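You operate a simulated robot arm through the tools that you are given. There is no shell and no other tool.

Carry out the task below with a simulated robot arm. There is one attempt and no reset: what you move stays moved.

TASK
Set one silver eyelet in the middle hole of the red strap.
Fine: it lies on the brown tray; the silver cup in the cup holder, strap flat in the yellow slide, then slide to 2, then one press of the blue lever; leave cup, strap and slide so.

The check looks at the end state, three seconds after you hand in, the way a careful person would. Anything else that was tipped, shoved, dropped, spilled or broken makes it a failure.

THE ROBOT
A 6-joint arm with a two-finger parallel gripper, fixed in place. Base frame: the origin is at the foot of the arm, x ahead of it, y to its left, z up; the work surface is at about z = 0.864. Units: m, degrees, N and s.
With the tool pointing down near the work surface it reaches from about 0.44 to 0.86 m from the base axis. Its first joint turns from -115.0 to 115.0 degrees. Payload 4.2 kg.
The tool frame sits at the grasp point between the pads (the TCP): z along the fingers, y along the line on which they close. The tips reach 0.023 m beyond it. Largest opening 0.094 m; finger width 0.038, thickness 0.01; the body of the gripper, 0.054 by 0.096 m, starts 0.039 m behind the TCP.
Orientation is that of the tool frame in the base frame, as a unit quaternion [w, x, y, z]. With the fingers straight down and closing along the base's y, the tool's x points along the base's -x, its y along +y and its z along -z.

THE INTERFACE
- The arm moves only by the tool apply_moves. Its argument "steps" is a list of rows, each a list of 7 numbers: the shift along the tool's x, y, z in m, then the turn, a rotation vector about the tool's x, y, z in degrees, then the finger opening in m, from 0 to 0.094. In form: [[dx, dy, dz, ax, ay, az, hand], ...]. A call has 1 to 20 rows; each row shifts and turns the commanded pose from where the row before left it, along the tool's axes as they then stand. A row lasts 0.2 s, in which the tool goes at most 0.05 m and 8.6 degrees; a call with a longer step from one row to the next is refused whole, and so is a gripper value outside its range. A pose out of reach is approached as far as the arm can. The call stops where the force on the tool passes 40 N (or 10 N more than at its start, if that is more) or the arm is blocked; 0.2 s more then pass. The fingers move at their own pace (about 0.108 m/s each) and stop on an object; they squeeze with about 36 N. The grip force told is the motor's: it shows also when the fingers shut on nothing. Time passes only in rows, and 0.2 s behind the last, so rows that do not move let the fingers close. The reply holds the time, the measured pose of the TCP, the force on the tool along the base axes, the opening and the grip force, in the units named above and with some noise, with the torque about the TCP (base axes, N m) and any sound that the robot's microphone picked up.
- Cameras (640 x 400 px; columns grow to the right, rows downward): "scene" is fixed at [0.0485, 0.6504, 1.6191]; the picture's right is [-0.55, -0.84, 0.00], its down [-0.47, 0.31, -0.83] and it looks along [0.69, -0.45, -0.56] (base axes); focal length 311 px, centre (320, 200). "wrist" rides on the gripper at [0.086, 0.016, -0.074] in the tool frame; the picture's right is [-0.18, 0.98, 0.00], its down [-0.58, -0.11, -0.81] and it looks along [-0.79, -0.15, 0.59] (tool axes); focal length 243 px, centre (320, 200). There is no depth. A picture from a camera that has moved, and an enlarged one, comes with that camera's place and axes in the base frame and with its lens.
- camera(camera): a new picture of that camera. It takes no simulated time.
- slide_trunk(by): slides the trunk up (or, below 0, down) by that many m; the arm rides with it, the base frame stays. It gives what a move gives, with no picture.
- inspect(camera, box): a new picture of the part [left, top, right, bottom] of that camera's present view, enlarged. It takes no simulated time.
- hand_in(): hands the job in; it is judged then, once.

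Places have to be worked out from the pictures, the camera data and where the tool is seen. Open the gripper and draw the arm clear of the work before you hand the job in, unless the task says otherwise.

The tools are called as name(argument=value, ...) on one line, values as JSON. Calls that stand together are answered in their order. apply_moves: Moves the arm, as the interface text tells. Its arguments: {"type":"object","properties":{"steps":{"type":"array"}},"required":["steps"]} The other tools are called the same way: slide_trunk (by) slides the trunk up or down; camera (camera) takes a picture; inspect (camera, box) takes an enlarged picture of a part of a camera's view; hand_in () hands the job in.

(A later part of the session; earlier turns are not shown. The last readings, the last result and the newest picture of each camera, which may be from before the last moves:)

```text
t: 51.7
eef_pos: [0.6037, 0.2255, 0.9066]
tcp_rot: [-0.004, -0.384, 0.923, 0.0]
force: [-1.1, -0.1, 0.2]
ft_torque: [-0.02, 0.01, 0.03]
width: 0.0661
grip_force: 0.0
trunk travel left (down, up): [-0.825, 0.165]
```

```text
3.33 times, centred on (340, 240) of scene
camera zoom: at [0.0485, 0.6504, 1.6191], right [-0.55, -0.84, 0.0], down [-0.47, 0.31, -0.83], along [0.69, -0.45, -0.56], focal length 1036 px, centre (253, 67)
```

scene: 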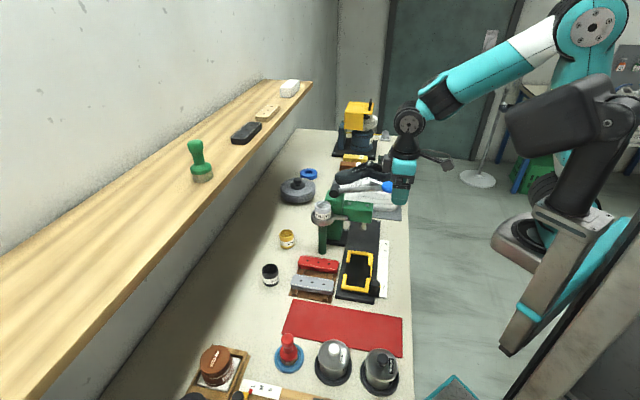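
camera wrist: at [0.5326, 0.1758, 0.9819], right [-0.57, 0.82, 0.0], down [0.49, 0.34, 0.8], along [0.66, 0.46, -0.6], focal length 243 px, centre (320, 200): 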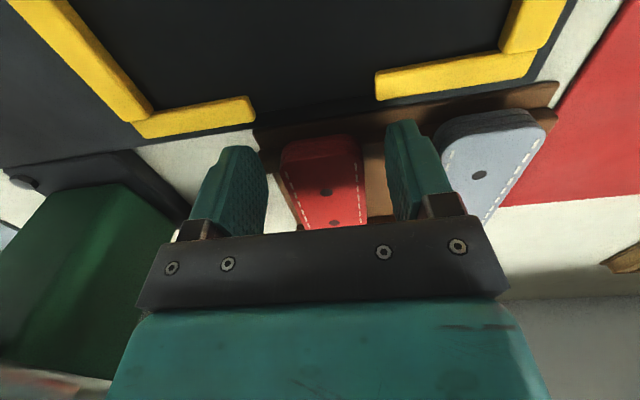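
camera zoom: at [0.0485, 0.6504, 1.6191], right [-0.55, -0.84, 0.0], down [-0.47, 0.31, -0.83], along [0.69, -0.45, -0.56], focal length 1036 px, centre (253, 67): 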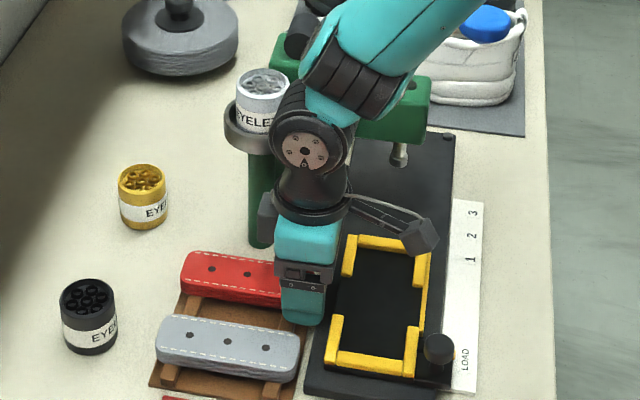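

No contact, and the fingers straddle the strap's end. I close on it.

apply_moves(steps=[[0, 0, 0, 0, 0, 0, 0.052], [0, 0, 0, 0, 0, 0, 0.046], [0, 0, 0, 0, 0, 0, 0.036], [0, 0, 0, 0, 0, 0, 0.03]])

apply_moves(steps=[[0, 0, -0.005, 0, 0, 0, 0.03], [0, 0, -0.005, 0, 0, 0, 0.03]])

camera(camera="wrist")

inspect(camera="scene", box=[280, 200, 380, 300])

```text
t: 52.7
eef_pos: [0.6029, 0.2269, 0.9067]
tcp_rot: [-0.004, -0.384, 0.923, 0.0]
force: [0.0, -0.1, 0.7]
ft_torque: [-0.03, 0.0, -0.01]
width: 0.045
grip_force: 36.3
trunk travel left (down, up): [-0.825, 0.165]
```

```text
t: 53.3
eef_pos: [0.6029, 0.2249, 0.9164]
tcp_rot: [-0.004, -0.384, 0.923, -0.001]
force: [0.1, -0.3, -0.6]
ft_torque: [-0.05, 0.05, 0.02]
width: 0.0451
grip_force: 36.1
trunk travel left (down, up): [-0.825, 0.165]
```

```text
taken
camera wrist: at [0.5321, 0.1754, 0.9922], right [-0.57, 0.82, 0.0], down [0.49, 0.34, 0.8], along [0.66, 0.46, -0.6], focal length 243 px, centre (320, 200)
```

wrist: 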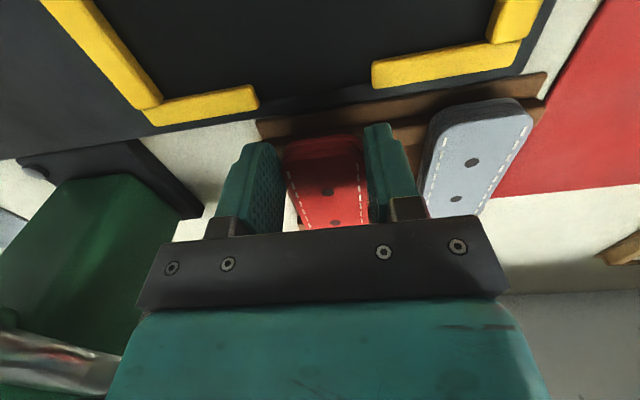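

```text
4.00 times, centred on (330, 250) of scene
camera zoom: at [0.0485, 0.6504, 1.6191], right [-0.55, -0.84, 0.0], down [-0.47, 0.31, -0.83], along [0.69, -0.45, -0.56], focal length 1243 px, centre (280, 0)
```

zoom: 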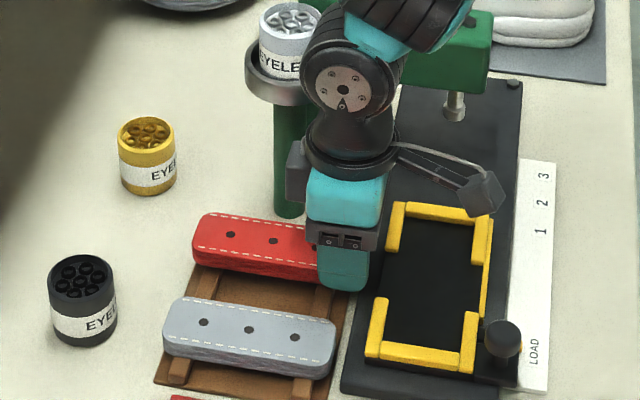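

The strap is held at 0.045 m and has come off the rails level. I lift, draw back from the ring, and carry it sideways over to the red mat.

apply_moves(steps=[[0, 0, -0.02, 0, 0, 0, 0.03], [0.03, 0, -0.015, 0, 0, 0, 0.03], [0.03, 0, -0.015, 0, 0, 0, 0.03], [0.03, 0, -0.015, 0, 0, 0, 0.03], [0, 0.037, 0, 0, 0, 0, 0.03], [0, 0.037, 0, 0, 0, 0, 0.03], [0, 0.037, 0, 0, 0, 0, 0.03], [0, 0.037, 0, 0, 0, 0, 0.03], [0, 0.0356, 0, 0, 0, 0, 0.03]])

camera(camera="wrist")

camera(camera="scene")

```text
t: 55.3
eef_pos: [0.4091, 0.2902, 0.9829]
tcp_rot: [-0.003, -0.384, 0.923, -0.001]
force: [0.1, 0.1, -0.5]
ft_torque: [0.0, 0.0, 0.02]
width: 0.0451
grip_force: 35.7
trunk travel left (down, up): [-0.825, 0.165]
```

```text
taken
camera wrist: at [0.3389, 0.2396, 1.059], right [-0.57, 0.82, 0.0], down [0.49, 0.34, 0.8], along [0.66, 0.46, -0.6], focal length 243 px, centre (320, 200)
```

wrist: 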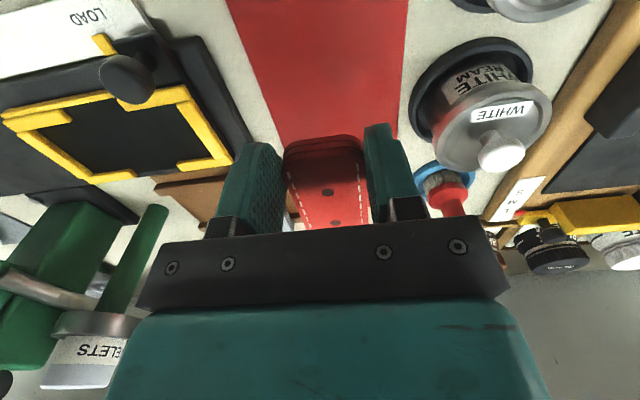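

```text
taken
```

scene: 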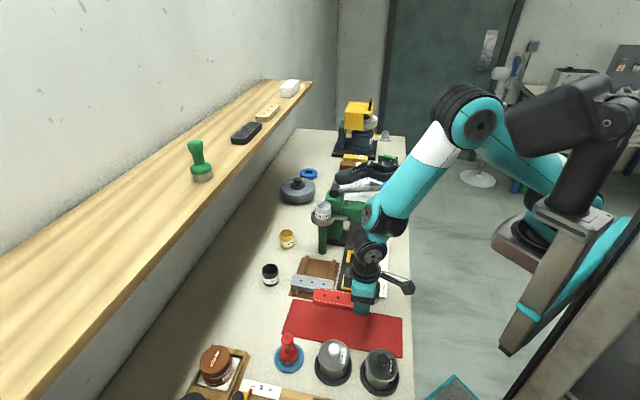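

The strap is over the mat, level, with the jars about 2 cm clear of the gripper. I lower it close to the mat.

apply_moves(steps=[[0, 0, 0.026, 0, 0, 0, 0.03], [0, 0, 0.026, 0, 0, 0, 0.03], [0, 0, 0.026, 0, 0, 0, 0.03]])

apply_moves(steps=[[0, 0, 0.003, 0, 0, 0, 0.03], [0, 0, 0.003, 0, 0, 0, 0.03]])

inspect(camera="scene", box=[270, 260, 420, 360])

```text
t: 56.1
eef_pos: [0.4077, 0.291, 0.9041]
tcp_rot: [-0.003, -0.384, 0.923, 0.0]
force: [-1.0, 0.0, 0.0]
ft_torque: [-0.03, 0.04, 0.02]
width: 0.0447
grip_force: 35.3
trunk travel left (down, up): [-0.825, 0.165]
```

```text
t: 56.7
eef_pos: [0.4083, 0.2905, 0.8988]
tcp_rot: [-0.005, -0.385, 0.923, 0.0]
force: [-0.1, -0.1, -1.3]
ft_torque: [-0.01, 0.04, 0.01]
width: 0.0453
grip_force: 35.8
trunk travel left (down, up): [-0.825, 0.165]
```

```text
4.00 times, centred on (345, 310) of scene
camera zoom: at [0.0485, 0.6504, 1.6191], right [-0.55, -0.84, 0.0], down [-0.47, 0.31, -0.83], along [0.69, -0.45, -0.56], focal length 1243 px, centre (220, -240)
```

zoom: 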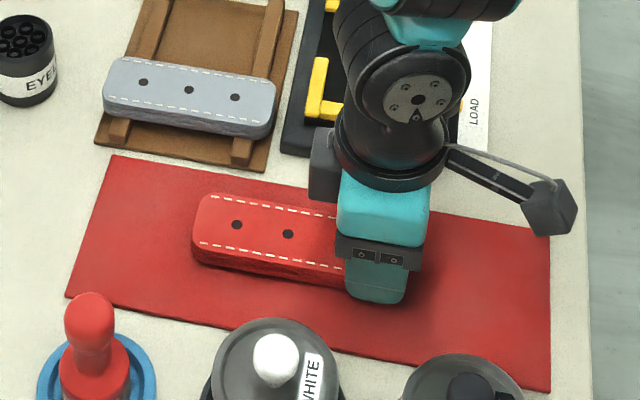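

The strap is a few millimetres above the mat. I continue in small steps until the force shows contact.

apply_moves(steps=[[0, 0, 0.002, 0, 0, 0, 0.03]])

apply_moves(steps=[[0, 0, 0.002, 0, 0, 0, 0.03]])

apply_moves(steps=[[0, 0, 0.0015, 0, 0, 0, 0.03]])

```text
t: 57.1
eef_pos: [0.4105, 0.2903, 0.8967]
tcp_rot: [-0.003, -0.384, 0.923, -0.001]
force: [0.4, -0.8, -0.5]
ft_torque: [-0.04, 0.0, -0.01]
width: 0.0449
grip_force: 35.9
trunk travel left (down, up): [-0.825, 0.165]
```

```text
t: 57.5
eef_pos: [0.4093, 0.2911, 0.8939]
tcp_rot: [-0.004, -0.385, 0.923, 0.0]
force: [-0.4, 0.5, 0.0]
ft_torque: [0.0, 0.04, 0.03]
width: 0.0449
grip_force: 36.4
trunk travel left (down, up): [-0.825, 0.165]
```

```text
t: 57.9
eef_pos: [0.4087, 0.2912, 0.8946]
tcp_rot: [-0.003, -0.384, 0.923, 0.0]
force: [0.0, -1.4, 8.1]
ft_torque: [0.04, -0.16, -0.02]
width: 0.0449
grip_force: 35.7
trunk travel left (down, up): [-0.825, 0.165]
```

Contact at about 8 N: the strap lies on the mat. I open and slide the open fingers along it to its middle.

apply_moves(steps=[[0, 0, 0, 0, 0, 0, 0.05], [0, 0, 0, 0, 0, 0, 0.066], [0, 0, -0.001, 0, 0, 0, 0.068], [-0.0206, 0, 0, 0, 0, 0, 0.068], [-0.0206, 0, 0, 0, 0, 0, 0.068], [-0.0206, 0, 0, 0, 0, 0, 0.068]])

camera(camera="wrist")

inspect(camera="scene", box=[270, 260, 420, 360])

```text
t: 59.3
eef_pos: [0.4535, 0.3345, 0.8948]
tcp_rot: [-0.003, -0.384, 0.923, -0.001]
force: [0.6, 0.0, 0.3]
ft_torque: [0.01, -0.02, 0.0]
width: 0.068
grip_force: 0.1
trunk travel left (down, up): [-0.825, 0.165]
```

```text
taken
camera wrist: at [0.3823, 0.285, 0.9698], right [-0.57, 0.82, 0.0], down [0.49, 0.34, 0.8], along [0.66, 0.46, -0.6], focal length 243 px, centre (320, 200)
```

wrist: 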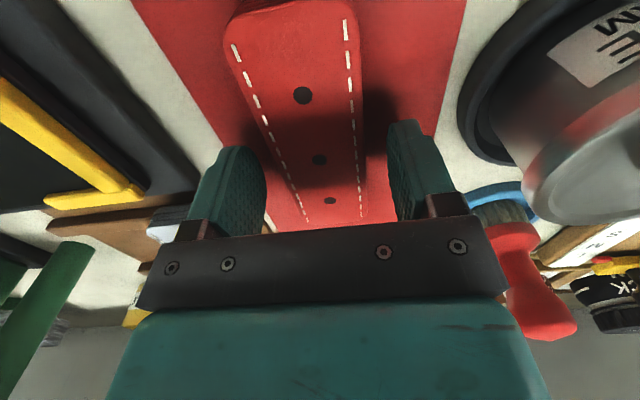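

```text
4.00 times, centred on (345, 310) of scene
camera zoom: at [0.0485, 0.6504, 1.6191], right [-0.55, -0.84, 0.0], down [-0.47, 0.31, -0.83], along [0.69, -0.45, -0.56], focal length 1243 px, centre (220, -240)
```

zoom: 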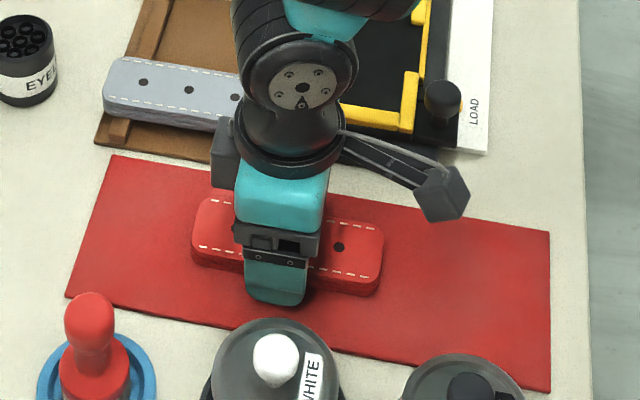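

The three holes fall exactly where they should: the tool is centred on the strap's middle hole and aligned with it. I close, lift it, and check.

apply_moves(steps=[[0, 0, 0, 0, 0, 0, 0.055], [0, 0, 0, 0, 0, 0, 0.046], [0, 0, 0, 0, 0, 0, 0.036], [0, 0, 0, 0, 0, 0, 0.03], [0, 0, -0.03, 0, 0, 0, 0.03], [0, 0, -0.045, 0, 0, 0, 0.03], [0, 0, -0.045, 0, 0, 0, 0.03]])

camera(camera="wrist")

camera(camera="scene")

```text
t: 60.9
eef_pos: [0.4536, 0.3365, 1.0128]
tcp_rot: [-0.004, -0.384, 0.923, -0.001]
force: [-0.8, 0.1, -0.9]
ft_torque: [0.01, 0.01, -0.02]
width: 0.0449
grip_force: 35.6
trunk travel left (down, up): [-0.825, 0.165]
```

```text
taken
camera wrist: at [0.3824, 0.2859, 1.0879], right [-0.57, 0.82, 0.0], down [0.49, 0.34, 0.8], along [0.66, 0.46, -0.6], focal length 243 px, centre (320, 200)
```

wrist: 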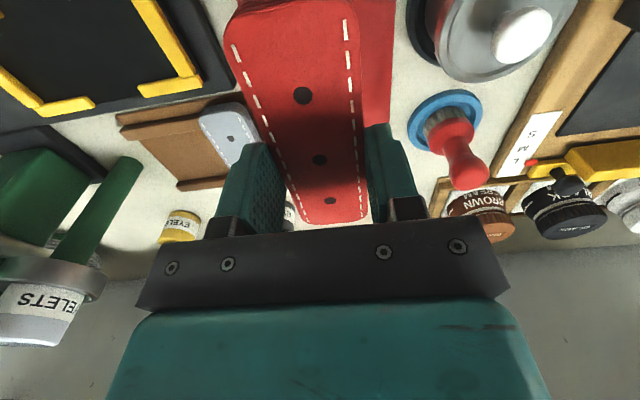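

```text
taken
```

scene: 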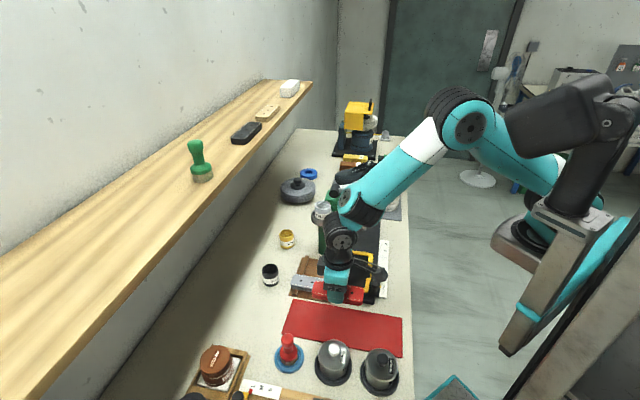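

The strap is held by its middle and the arm has plenty of bend. I turn it 90° in the air so its length runs along the slide.

apply_moves(steps=[[0, 0, 0, 0, 0, 8.2, 0.03], [0, 0, 0, 0, 0, 8.2, 0.03], [0, 0, 0, 0, 0, 8.2, 0.03], [0, 0, 0, 0, 0, 8.2, 0.03], [0, 0, 0, 0, 0, 8.2, 0.03], [0, 0, 0, 0, 0, 8.2, 0.03], [0, 0, 0, 0, 0, 8.2, 0.03], [0, 0, 0, 0, 0, 8.2, 0.03], [0, 0, 0, 0, 0, 8.2, 0.03], [0, 0, 0, 0, 0, 8.2, 0.03], [0, 0, 0, 0, 0, 8.0, 0.03]])

apply_moves(steps=[[-0.0365, -0.0066, 0.004, 0, 0, 0, 0.03], [-0.0365, -0.0066, 0.004, 0, 0, 0, 0.03], [-0.0365, -0.0066, 0.004, 0, 0, 0, 0.03]])

camera(camera="wrist")

camera(camera="scene")

```text
t: 63.3
eef_pos: [0.4528, 0.3362, 1.0142]
tcp_rot: [-0.002, 0.383, 0.924, -0.003]
force: [0.7, 0.2, -0.8]
ft_torque: [0.03, -0.02, -0.02]
width: 0.0448
grip_force: 36.1
trunk travel left (down, up): [-0.825, 0.165]
```

```text
t: 64.1
eef_pos: [0.5178, 0.244, 1.0022]
tcp_rot: [-0.002, 0.381, 0.925, -0.002]
force: [0.1, 0.0, -0.5]
ft_torque: [0.0, 0.01, 0.0]
width: 0.0449
grip_force: 36.1
trunk travel left (down, up): [-0.825, 0.165]
```

```text
taken
camera wrist: at [0.4691, 0.3163, 1.0779], right [0.82, 0.57, -0.01], down [0.34, -0.48, 0.81], along [0.45, -0.67, -0.59], focal length 243 px, centre (320, 200)
```

wrist: 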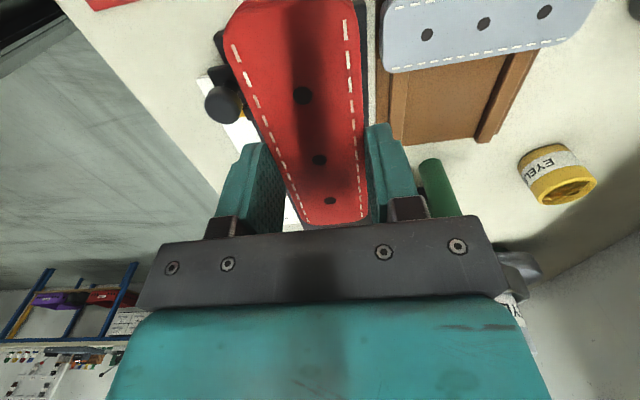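

```text
taken
```

scene: 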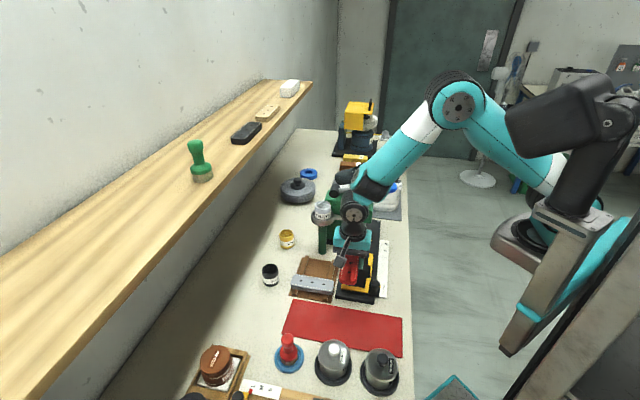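

The strap is aligned lengthwise with the slide. I move it over the frame centre at about (0.5595, 0.184), hovering at z≈0.95.

apply_moves(steps=[[-0.024, -0.0044, 0.0174, 0, 0, 0, 0.03], [-0.024, -0.0044, 0.0174, 0, 0, 0, 0.03], [-0.0239, -0.0044, 0.0174, 0, 0, 0, 0.03]])

camera(camera="wrist")

inspect(camera="scene", box=[310, 220, 410, 310])

```text
t: 64.9
eef_pos: [0.5589, 0.1839, 0.9495]
tcp_rot: [-0.002, 0.381, 0.924, -0.002]
force: [-0.3, -0.3, 0.1]
ft_torque: [-0.05, -0.03, 0.01]
width: 0.0449
grip_force: 36.3
trunk travel left (down, up): [-0.825, 0.165]
```

```text
taken
camera wrist: at [0.5099, 0.2562, 1.0242], right [0.82, 0.57, -0.01], down [0.34, -0.48, 0.81], along [0.45, -0.67, -0.59], focal length 243 px, centre (320, 200)
```

wrist: 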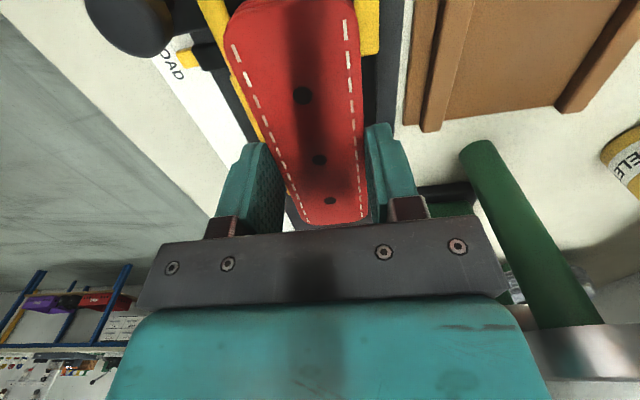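

```text
4.44 times, centred on (360, 265) of scene
camera zoom: at [0.0485, 0.6504, 1.6191], right [-0.55, -0.84, 0.0], down [-0.47, 0.31, -0.83], along [0.69, -0.45, -0.56], focal length 1382 px, centre (142, -89)
```

zoom: 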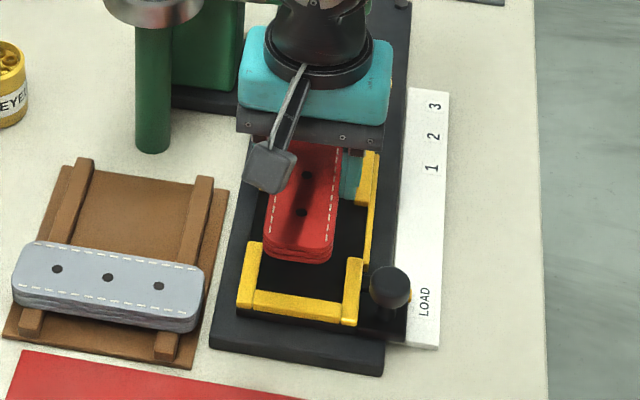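

The strap hovers over the frame. I enlarge both views to check its alignment with the frame walls before lowering.

inspect(camera="wrist", box=[180, 0, 420, 150])

inspect(camera="scene", box=[335, 240, 405, 300])

```text
2.67 times, centred on (300, 75) of wrist
camera zoom: at [0.5099, 0.2562, 1.0242], right [0.82, 0.57, -0.01], down [0.34, -0.48, 0.81], along [0.45, -0.67, -0.59], focal length 647 px, centre (373, 533)
```

zoom: 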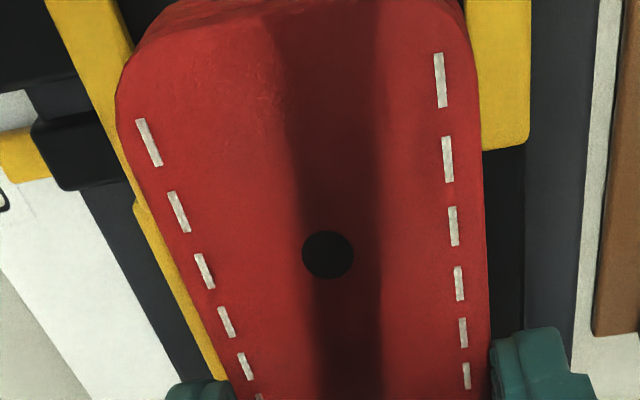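

```text
6.67 times, centred on (370, 270) of scene
camera zoom: at [0.0485, 0.6504, 1.6191], right [-0.55, -0.84, 0.0], down [-0.47, 0.31, -0.83], along [0.69, -0.45, -0.56], focal length 2072 px, centre (-13, -267)
```

zoom: 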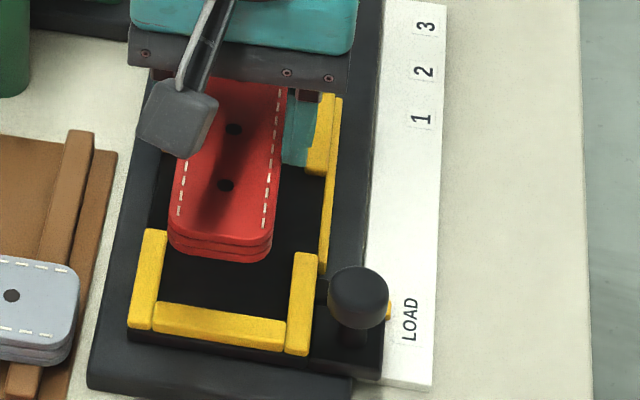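

The crosswise fit needs about 3 mm towards the robot. Lengthwise my two estimates differ by several millimetres, so I zoom further on the near end of the frame and strap.

inspect(camera="scene", box=[345, 265, 385, 295])

inspect(camera="scene", box=[340, 245, 400, 290])

```text
13.33 times, centred on (365, 280) of scene
camera zoom: at [0.0485, 0.6504, 1.6191], right [-0.55, -0.84, 0.0], down [-0.47, 0.31, -0.83], along [0.69, -0.45, -0.56], focal length 4144 px, centre (-280, -867)
```

zoom: 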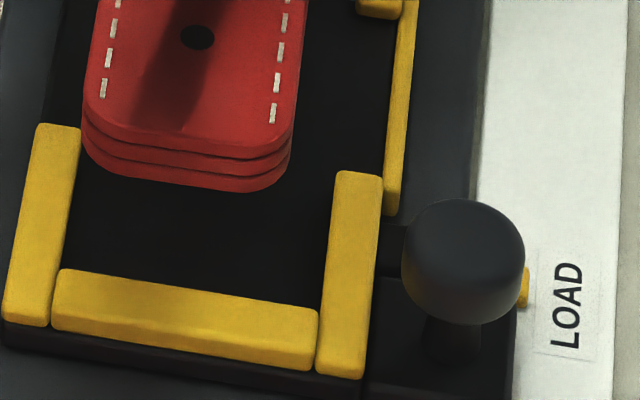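

```text
8.89 times, centred on (370, 268) of scene
camera zoom: at [0.0485, 0.6504, 1.6191], right [-0.55, -0.84, 0.0], down [-0.47, 0.31, -0.83], along [0.69, -0.45, -0.56], focal length 2763 px, centre (-124, -400)
```

zoom: 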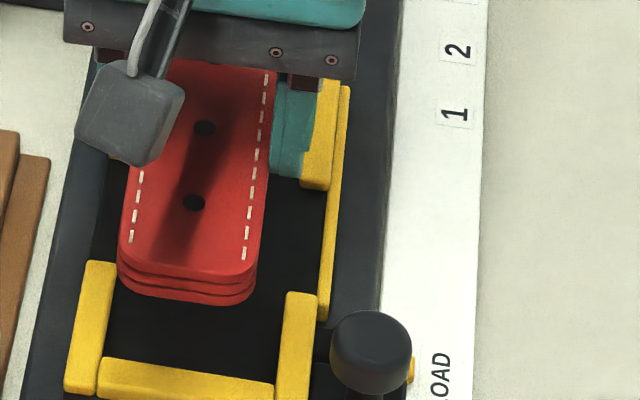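

The close-up settles it: the strap lies parallel to the frame and needs about 4 mm towards the robot and 1 mm along. I make that shift and lower to just above the frame's top edges.

apply_moves(steps=[[-0.001, -0.004, 0, 0, 0, 0, 0.03], [0, 0, 0.013, 0, 0, 0, 0.03], [0, 0, 0.013, 0, 0, 0, 0.03]])

inspect(camera="scene", box=[345, 255, 385, 295])

inspect(camera="wrist", box=[180, 0, 420, 150])

```text
t: 65.7
eef_pos: [0.5572, 0.1796, 0.9229]
tcp_rot: [-0.002, 0.381, 0.925, -0.002]
force: [0.3, -0.7, -0.6]
ft_torque: [-0.01, 0.03, -0.01]
width: 0.045
grip_force: 35.8
trunk travel left (down, up): [-0.825, 0.165]
```

```text
10.00 times, centred on (365, 275) of scene
camera zoom: at [0.0485, 0.6504, 1.6191], right [-0.55, -0.84, 0.0], down [-0.47, 0.31, -0.83], along [0.69, -0.45, -0.56], focal length 3108 px, centre (-130, -550)
```

zoom: 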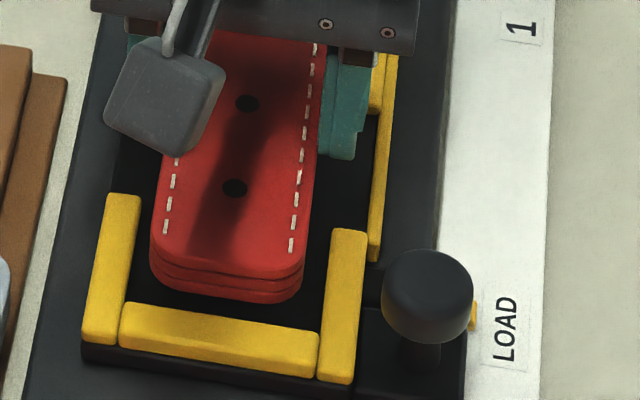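

```text
2.67 times, centred on (300, 75) of wrist
camera zoom: at [0.5079, 0.253, 0.9983], right [0.82, 0.57, -0.01], down [0.34, -0.48, 0.81], along [0.45, -0.67, -0.59], focal length 647 px, centre (373, 533)
```

zoom: 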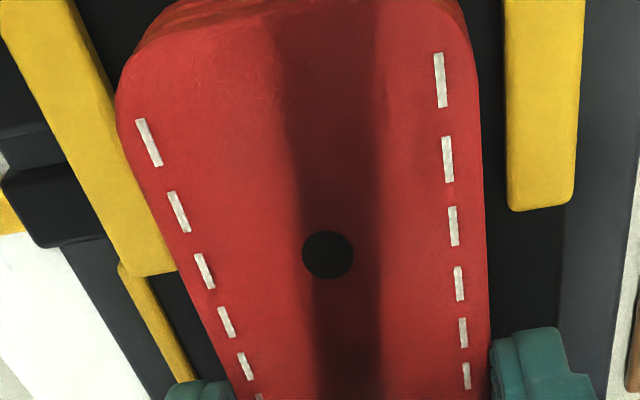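

The strap now sits centred over the opening in both directions, just above the frame edges. I lower in small steps and watch force and torque.

apply_moves(steps=[[0, 0, 0.003, 0, 0, 0, 0.03], [0, 0, 0.003, 0, 0, 0, 0.03]])

apply_moves(steps=[[0, 0, 0.003, 0, 0, 0, 0.03]])

apply_moves(steps=[[0, 0, 0.002, 0, 0, 0, 0.03]])

inspect(camera="wrist", box=[180, 0, 420, 150])

inspect(camera="scene", box=[345, 255, 385, 295])

```text
t: 66.3
eef_pos: [0.5593, 0.181, 0.9186]
tcp_rot: [-0.003, 0.38, 0.925, -0.002]
force: [0.4, 0.2, -1.8]
ft_torque: [-0.03, 0.05, 0.0]
width: 0.045
grip_force: 36.0
trunk travel left (down, up): [-0.825, 0.165]
```

```text
t: 66.7
eef_pos: [0.5576, 0.1793, 0.9143]
tcp_rot: [-0.002, 0.381, 0.925, -0.003]
force: [0.5, 0.2, -0.9]
ft_torque: [-0.02, -0.01, 0.01]
width: 0.045
grip_force: 36.0
trunk travel left (down, up): [-0.825, 0.165]
```

```text
t: 67.1
eef_pos: [0.5572, 0.1803, 0.9135]
tcp_rot: [-0.002, 0.381, 0.925, -0.002]
force: [-1.3, -3.0, 15.0]
ft_torque: [0.82, 0.52, 0.19]
width: 0.045
grip_force: 36.0
trunk travel left (down, up): [-0.825, 0.165]
```

```text
2.67 times, centred on (300, 75) of wrist
camera zoom: at [0.5084, 0.2526, 0.9893], right [0.82, 0.57, -0.01], down [0.34, -0.49, 0.81], along [0.45, -0.66, -0.59], focal length 647 px, centre (373, 533)
```

zoom: 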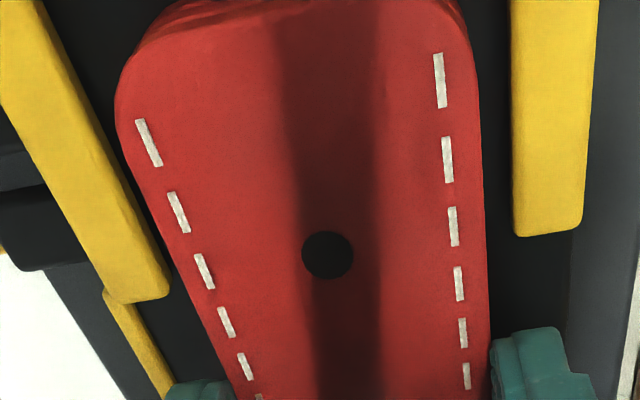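

```text
10.00 times, centred on (365, 275) of scene
camera zoom: at [0.0485, 0.6504, 1.6191], right [-0.55, -0.84, 0.0], down [-0.47, 0.31, -0.83], along [0.69, -0.45, -0.56], focal length 3108 px, centre (-130, -550)
```

zoom: 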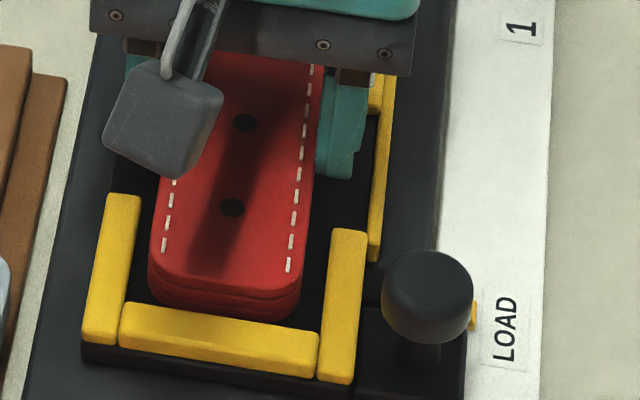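

The contact torque places the touch at the strap's near end, on the near frame bar. I lift 3 mm, shift 4 mm along the slide away from that bar, and try again.

apply_moves(steps=[[0, 0, -0.004, 0, 0, 0, 0.03], [-0.0042, 0, 0, 0, 0, 0, 0.03]])

apply_moves(steps=[[0, 0, 0.002, 0, 0, 0, 0.03], [0, 0, 0.002, 0, 0, 0, 0.03]])

apply_moves(steps=[[0, 0, 0.0015, 0, 0, 0, 0.03]])

inspect(camera="scene", box=[345, 255, 385, 295])

```text
t: 67.7
eef_pos: [0.5604, 0.1778, 0.916]
tcp_rot: [-0.002, 0.381, 0.924, -0.003]
force: [0.2, 0.9, -1.3]
ft_torque: [-0.02, -0.03, 0.03]
width: 0.045
grip_force: 35.8
trunk travel left (down, up): [-0.825, 0.165]
```

```text
t: 68.3
eef_pos: [0.5594, 0.1766, 0.9143]
tcp_rot: [-0.001, 0.381, 0.925, -0.002]
force: [-2.9, -3.4, 24.2]
ft_torque: [0.57, 0.37, 0.08]
width: 0.0446
grip_force: 36.0
trunk travel left (down, up): [-0.825, 0.165]
```

```text
t: 68.7
eef_pos: [0.56, 0.1773, 0.9128]
tcp_rot: [-0.002, 0.38, 0.925, -0.002]
force: [-4.0, -4.9, 22.5]
ft_torque: [-0.1, 0.2, 0.01]
width: 0.0448
grip_force: 36.3
trunk travel left (down, up): [-0.825, 0.165]
stopped in row 1: the force on the tool passed its limit at 41 N (the readings are from after the stop); the commanded pose is now the measured one
```

```text
10.00 times, centred on (365, 275) of scene
camera zoom: at [0.0485, 0.6504, 1.6191], right [-0.55, -0.84, 0.0], down [-0.47, 0.31, -0.83], along [0.69, -0.45, -0.56], focal length 3108 px, centre (-130, -550)
```

zoom: 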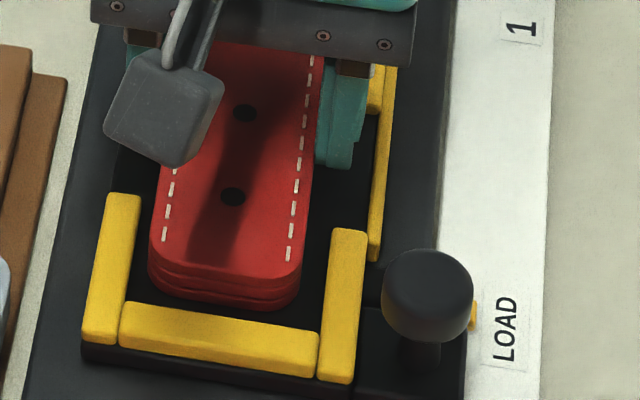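

The centre of pressure has moved under the strap's middle, so it is bedded on the slide floor, inside the frame walls. The picture shows it now sits too far along, so I lift slightly, shift back 4 mm to centre it, and set it down again.

apply_moves(steps=[[0, 0, -0.003, 0, 0, 0, 0.03], [0.0042, 0, 0, 0, 0, 0, 0.03]])

apply_moves(steps=[[0, 0, 0.0015, 0, 0, 0, 0.03]])

inspect(camera="scene", box=[345, 255, 385, 295])

inspect(camera="wrist", box=[180, 0, 420, 150])

```text
t: 69.3
eef_pos: [0.5571, 0.1811, 0.9149]
tcp_rot: [-0.001, 0.381, 0.925, -0.002]
force: [0.5, 0.1, -0.7]
ft_torque: [0.01, 0.0, 0.01]
width: 0.0451
grip_force: 35.8
trunk travel left (down, up): [-0.825, 0.165]
```

```text
t: 69.7
eef_pos: [0.5589, 0.1809, 0.9136]
tcp_rot: [-0.001, 0.381, 0.925, 0.0]
force: [-0.8, 0.1, 4.1]
ft_torque: [0.01, -0.05, 0.05]
width: 0.0448
grip_force: 36.2
trunk travel left (down, up): [-0.825, 0.165]
```

```text
10.00 times, centred on (365, 275) of scene
camera zoom: at [0.0485, 0.6504, 1.6191], right [-0.55, -0.84, 0.0], down [-0.47, 0.31, -0.83], along [0.69, -0.45, -0.56], focal length 3108 px, centre (-130, -550)
```

zoom: 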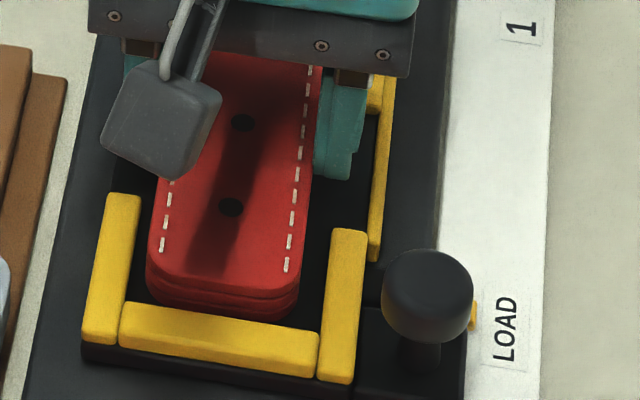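

```text
2.67 times, centred on (300, 75) of wrist
camera zoom: at [0.5086, 0.253, 0.989], right [0.82, 0.57, 0.0], down [0.34, -0.49, 0.81], along [0.46, -0.66, -0.59], focal length 647 px, centre (373, 533)
```

zoom: 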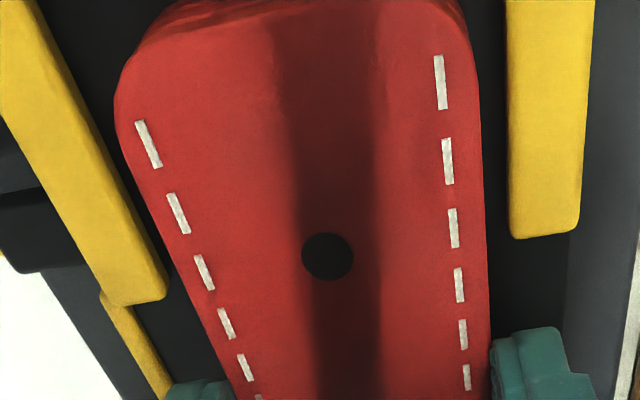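

The strap rests flat on the slide floor (4 N, almost no torque), inside all four frame walls. I open the fingers just enough to release it and rise straight up.

apply_moves(steps=[[0, 0, 0, 0, 0, 0, 0.048], [0, 0, 0, 0, 0, 0, 0.052], [0, 0, 0, 0, 0, 0, 0.053], [0, 0, -0.004, 0, 0, 0, 0.053], [0, 0, -0.008, 0, 0, 0, 0.053]])

inspect(camera="wrist", box=[180, 0, 420, 150])

inspect(camera="scene", box=[335, 245, 395, 295])

```text
t: 70.9
eef_pos: [0.5571, 0.1804, 0.9253]
tcp_rot: [-0.001, 0.381, 0.925, -0.002]
force: [-0.2, 0.1, 0.1]
ft_torque: [0.0, 0.02, -0.03]
width: 0.053
grip_force: 0.1
trunk travel left (down, up): [-0.825, 0.165]
```

```text
2.67 times, centred on (300, 75) of wrist
camera zoom: at [0.5089, 0.2526, 1.0007], right [0.82, 0.57, 0.0], down [0.34, -0.49, 0.81], along [0.46, -0.66, -0.59], focal length 647 px, centre (373, 533)
```

zoom: 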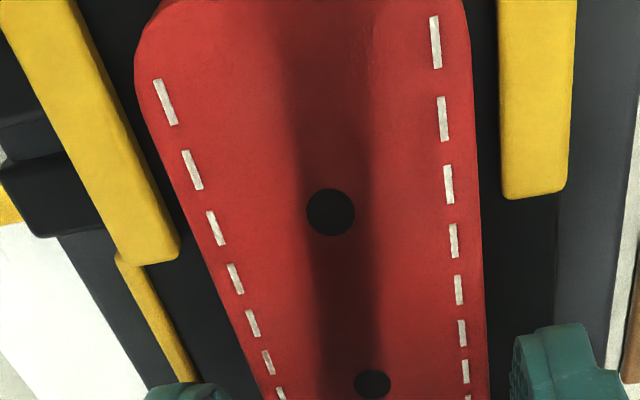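

```text
8.00 times, centred on (365, 270) of scene
camera zoom: at [0.0485, 0.6504, 1.6191], right [-0.55, -0.84, 0.0], down [-0.47, 0.31, -0.83], along [0.69, -0.45, -0.56], focal length 2487 px, centre (-40, -360)
```

zoom: 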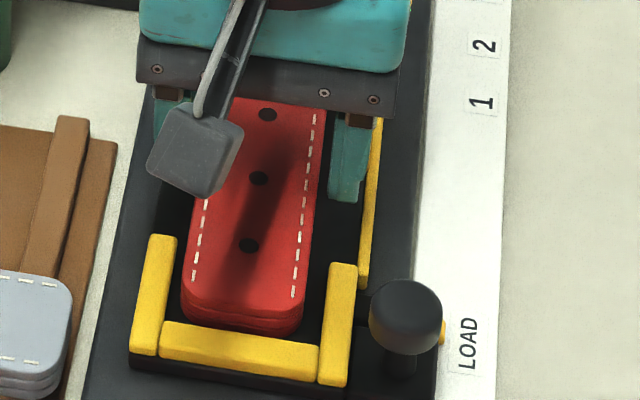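

The strap stays in the frame. I rise clear and back off along the slide to inspect how it lies.

apply_moves(steps=[[0, 0, -0.04, 0, 0, 0, 0.06], [0, 0, -0.04, 0, 0, 0, 0.06], [0.03, 0, -0.03, 0, 0, 0, 0.06], [0.04, 0, -0.01, 0, 0, 0, 0.06], [0.04, 0, -0.01, 0, 0, 0, 0.06]])

camera(camera="wrist")

inspect(camera="scene", box=[325, 225, 405, 305])

```text
t: 72.1
eef_pos: [0.4813, 0.2581, 1.0586]
tcp_rot: [-0.001, 0.381, 0.925, -0.001]
force: [-0.2, 0.1, 0.1]
ft_torque: [0.0, 0.04, -0.02]
width: 0.0598
grip_force: 0.1
trunk travel left (down, up): [-0.825, 0.165]
```

```text
taken
camera wrist: at [0.4332, 0.3307, 1.1328], right [0.82, 0.57, 0.0], down [0.34, -0.49, 0.81], along [0.45, -0.66, -0.59], focal length 243 px, centre (320, 200)
```

wrist: 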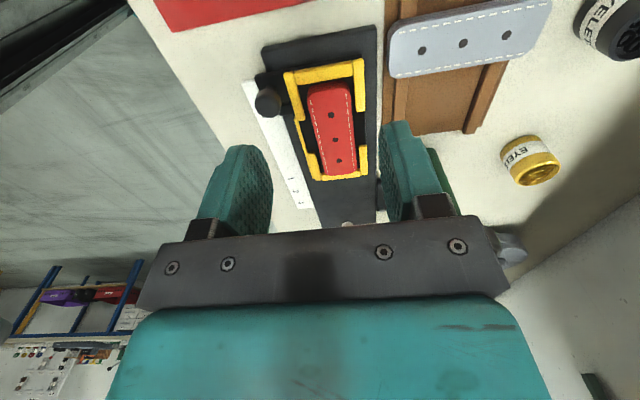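

```text
5.00 times, centred on (365, 265) of scene
camera zoom: at [0.0485, 0.6504, 1.6191], right [-0.55, -0.84, 0.0], down [-0.47, 0.31, -0.83], along [0.69, -0.45, -0.56], focal length 1554 px, centre (95, -125)
```

zoom: 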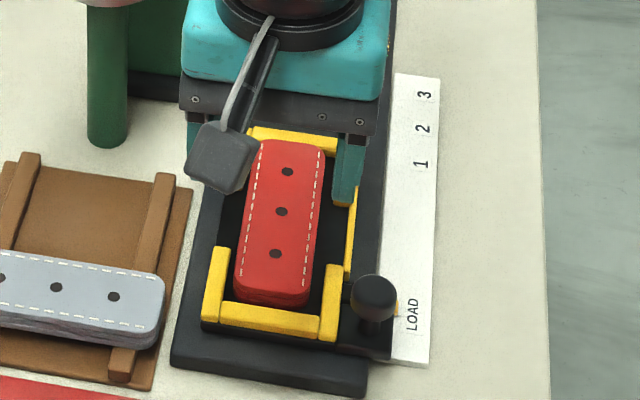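

inspect(camera="wrist", box=[230, 10, 400, 230])

inspect(camera="wrist", box=[270, 45, 380, 190])

```text
1.82 times, centred on (315, 120) of wrist
camera zoom: at [0.4332, 0.3307, 1.1328], right [0.82, 0.57, 0.0], down [0.34, -0.49, 0.81], along [0.45, -0.66, -0.59], focal length 441 px, centre (329, 346)
```

zoom: 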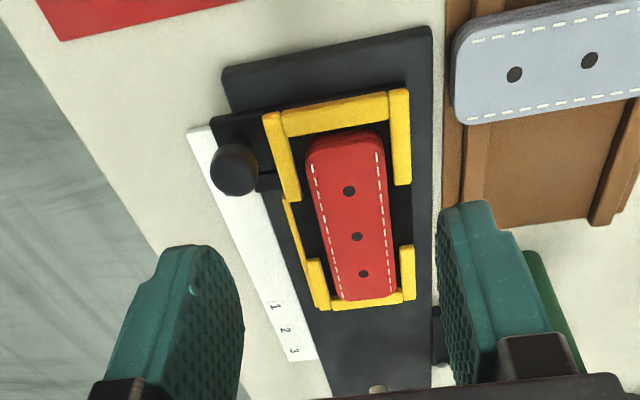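

```text
2.76 times, centred on (325, 118) of wrist
camera zoom: at [0.4332, 0.3307, 1.1328], right [0.82, 0.57, 0.0], down [0.34, -0.49, 0.81], along [0.45, -0.66, -0.59], focal length 669 px, centre (306, 428)
```

zoom: 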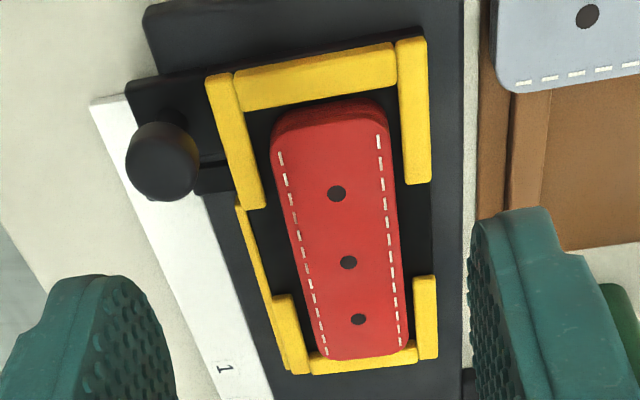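

The strap lies flat: its three holes read level with 0.035 m spacing and its middle hole is on the frame centre. The pointer sits at LOAD and "2" is 0.165 m further on. I close the fingers and come down behind the black knob to push it.

apply_moves(steps=[[0.004, -0.03, 0.02, 0, 0, 0, 0.03], [0.0045, -0.0305, 0.03, 0, 0, 0, 0.0], [0, 0, 0.03, 0, 0, 0, 0.0], [0, 0, 0.03, 0, 0, 0, 0.0]])

camera(camera="wrist")

inspect(camera="scene", box=[325, 235, 405, 305])

```text
t: 73.1
eef_pos: [0.432, 0.2205, 0.9467]
tcp_rot: [-0.002, 0.382, 0.924, -0.001]
force: [0.5, -0.1, -0.1]
ft_torque: [0.0, 0.0, 0.0]
width: 0.0
grip_force: 36.8
trunk travel left (down, up): [-0.825, 0.165]
```

```text
taken
camera wrist: at [0.3827, 0.2925, 1.0218], right [0.82, 0.57, 0.0], down [0.34, -0.49, 0.81], along [0.46, -0.66, -0.59], focal length 243 px, centre (320, 200)
```

wrist: 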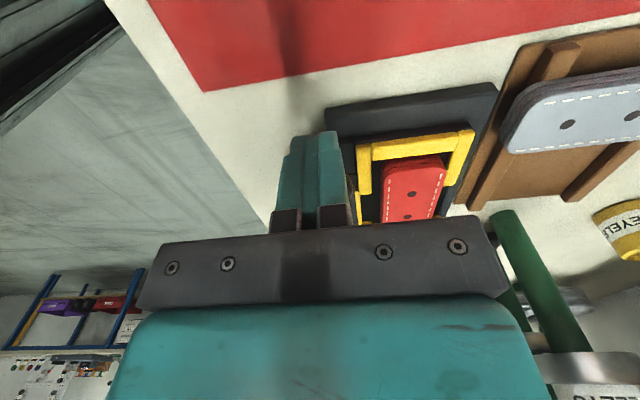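

```text
5.71 times, centred on (365, 270) of scene
camera zoom: at [0.0485, 0.6504, 1.6191], right [-0.55, -0.84, 0.0], down [-0.47, 0.31, -0.83], along [0.69, -0.45, -0.56], focal length 1776 px, centre (63, -200)
```

zoom: 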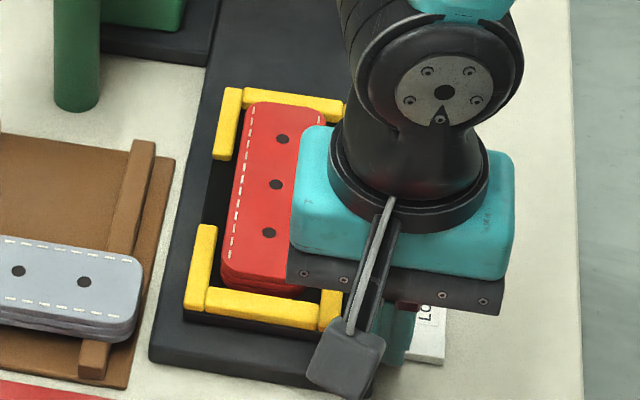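

The closed fingers stand behind the knob. I lower to z≈0.918 and approach it gently.

apply_moves(steps=[[0, 0, 0.0145, 0, 0, 0, 0.0], [0, 0, 0.0145, 0, 0, 0, 0.0], [-0.008, 0, 0, 0, 0, 0, 0.0]])

inspect(camera="scene", box=[325, 235, 405, 305])

apply_moves(steps=[[-0.004, 0, 0, 0, 0, 0, 0.0]])

apply_moves(steps=[[-0.004, 0, 0, 0, 0, 0, 0.0]])

```text
t: 73.9
eef_pos: [0.4371, 0.2157, 0.9181]
tcp_rot: [-0.002, 0.382, 0.924, -0.001]
force: [-0.6, 0.0, -0.4]
ft_torque: [-0.03, 0.0, -0.03]
width: 0.0002
grip_force: 36.0
trunk travel left (down, up): [-0.825, 0.165]
```

```text
5.71 times, centred on (365, 270) of scene
camera zoom: at [0.0485, 0.6504, 1.6191], right [-0.55, -0.84, 0.0], down [-0.47, 0.31, -0.83], along [0.69, -0.45, -0.56], focal length 1776 px, centre (63, -200)
```

zoom: 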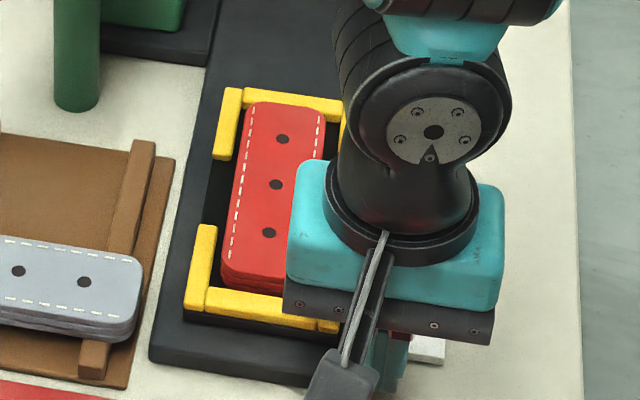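

```text
t: 74.3
eef_pos: [0.4394, 0.2122, 0.9168]
tcp_rot: [-0.002, 0.38, 0.925, -0.002]
force: [-0.6, 0.1, -0.2]
ft_torque: [0.03, 0.02, -0.02]
width: 0.0
grip_force: 36.2
trunk travel left (down, up): [-0.825, 0.165]
```

```text
t: 74.7
eef_pos: [0.443, 0.2094, 0.9163]
tcp_rot: [-0.002, 0.382, 0.924, -0.001]
force: [0.1, -0.7, 0.5]
ft_torque: [0.02, 0.02, 0.0]
width: 0.0
grip_force: 36.8
trunk travel left (down, up): [-0.825, 0.165]
```

No contact yet; the finger face is about 2 mm from the knob. I advance in small steps to find contact and feel how freely the slide moves.

apply_moves(steps=[[-0.004, 0, 0, 0, 0, 0, 0.0]])

apply_moves(steps=[[-0.004, 0, 0, 0, 0, 0, 0.0]])

apply_moves(steps=[[-0.004, 0, 0, 0, 0, 0, 0.0]])

inspect(camera="scene", box=[325, 235, 405, 305])

```text
t: 75.1
eef_pos: [0.4443, 0.2062, 0.9168]
tcp_rot: [-0.001, 0.381, 0.925, -0.002]
force: [-1.4, 2.3, 0.6]
ft_torque: [-0.02, 0.01, -0.01]
width: 0.0001
grip_force: 35.5
trunk travel left (down, up): [-0.825, 0.165]
```

```text
t: 75.5
eef_pos: [0.448, 0.2045, 0.9153]
tcp_rot: [-0.002, 0.381, 0.925, -0.001]
force: [-0.5, 2.4, -1.1]
ft_torque: [0.01, 0.01, 0.02]
width: 0.0
grip_force: 35.8
trunk travel left (down, up): [-0.825, 0.165]
```

```text
t: 75.9
eef_pos: [0.4515, 0.2004, 0.9159]
tcp_rot: [-0.002, 0.381, 0.924, -0.001]
force: [-0.5, -0.1, 0.1]
ft_torque: [0.0, -0.02, 0.02]
width: 0.0002
grip_force: 36.1
trunk travel left (down, up): [-0.825, 0.165]
```

```text
5.71 times, centred on (365, 270) of scene
camera zoom: at [0.0485, 0.6504, 1.6191], right [-0.55, -0.84, 0.0], down [-0.47, 0.31, -0.83], along [0.69, -0.45, -0.56], focal length 1776 px, centre (63, -200)
```

zoom: 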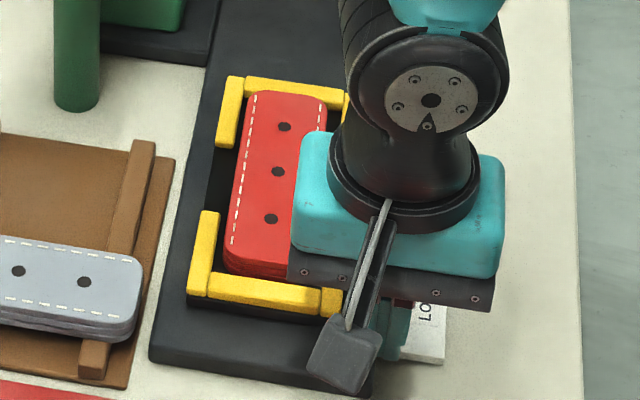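

The slide moves freely with about 2 N and has gone 10 mm so far. I push it on slowly by 0.10 m and then measure again.

apply_moves(steps=[[-0.01, 0, 0, 0, 0, 0, 0.0], [-0.01, 0, 0, 0, 0, 0, 0.0], [-0.01, 0, 0, 0, 0, 0, 0.0], [-0.01, 0, 0, 0, 0, 0, 0.0], [-0.01, 0, 0, 0, 0, 0, 0.0], [-0.01, 0, 0, 0, 0, 0, 0.0], [-0.01, 0, 0, 0, 0, 0, 0.0], [-0.01, 0, 0, 0, 0, 0, 0.0], [-0.01, 0, 0, 0, 0, 0, 0.0]])

camera(camera="scene")

inspect(camera="scene", box=[325, 205, 405, 285])

camera(camera="wrist")

```text
t: 77.9
eef_pos: [0.5146, 0.1382, 0.9179]
tcp_rot: [-0.001, 0.382, 0.924, -0.001]
force: [0.0, 0.7, 0.0]
ft_torque: [0.04, 0.01, 0.02]
width: 0.0001
grip_force: 36.2
trunk travel left (down, up): [-0.825, 0.165]
```

```text
taken
```

scene: 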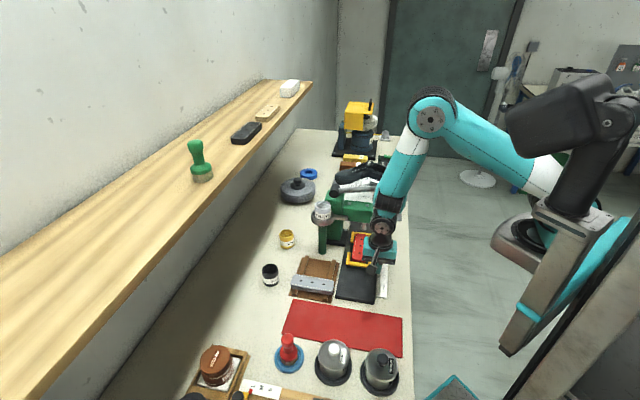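

```text
5.00 times, centred on (365, 245) of scene
camera zoom: at [0.0485, 0.6504, 1.6191], right [-0.55, -0.84, 0.0], down [-0.47, 0.31, -0.83], along [0.69, -0.45, -0.56], focal length 1554 px, centre (95, -25)
```

zoom: 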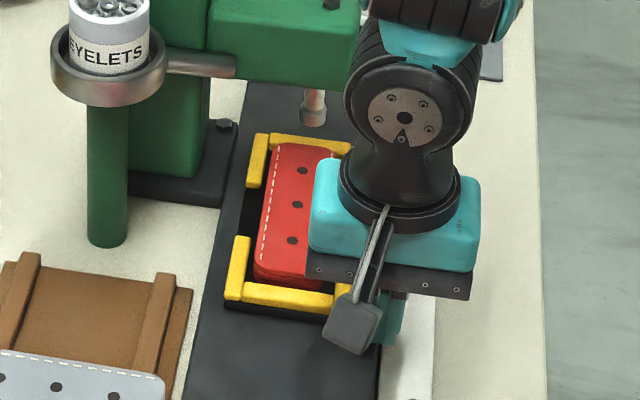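

```text
taken
camera wrist: at [0.4661, 0.211, 0.9922], right [0.82, 0.57, 0.0], down [0.34, -0.49, 0.81], along [0.46, -0.66, -0.59], focal length 243 px, centre (320, 200)
```

wrist: 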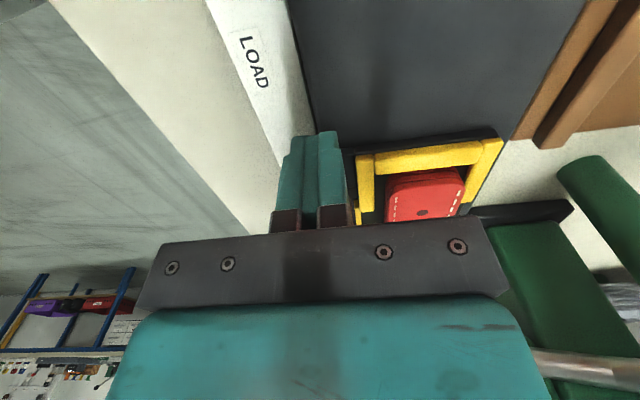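

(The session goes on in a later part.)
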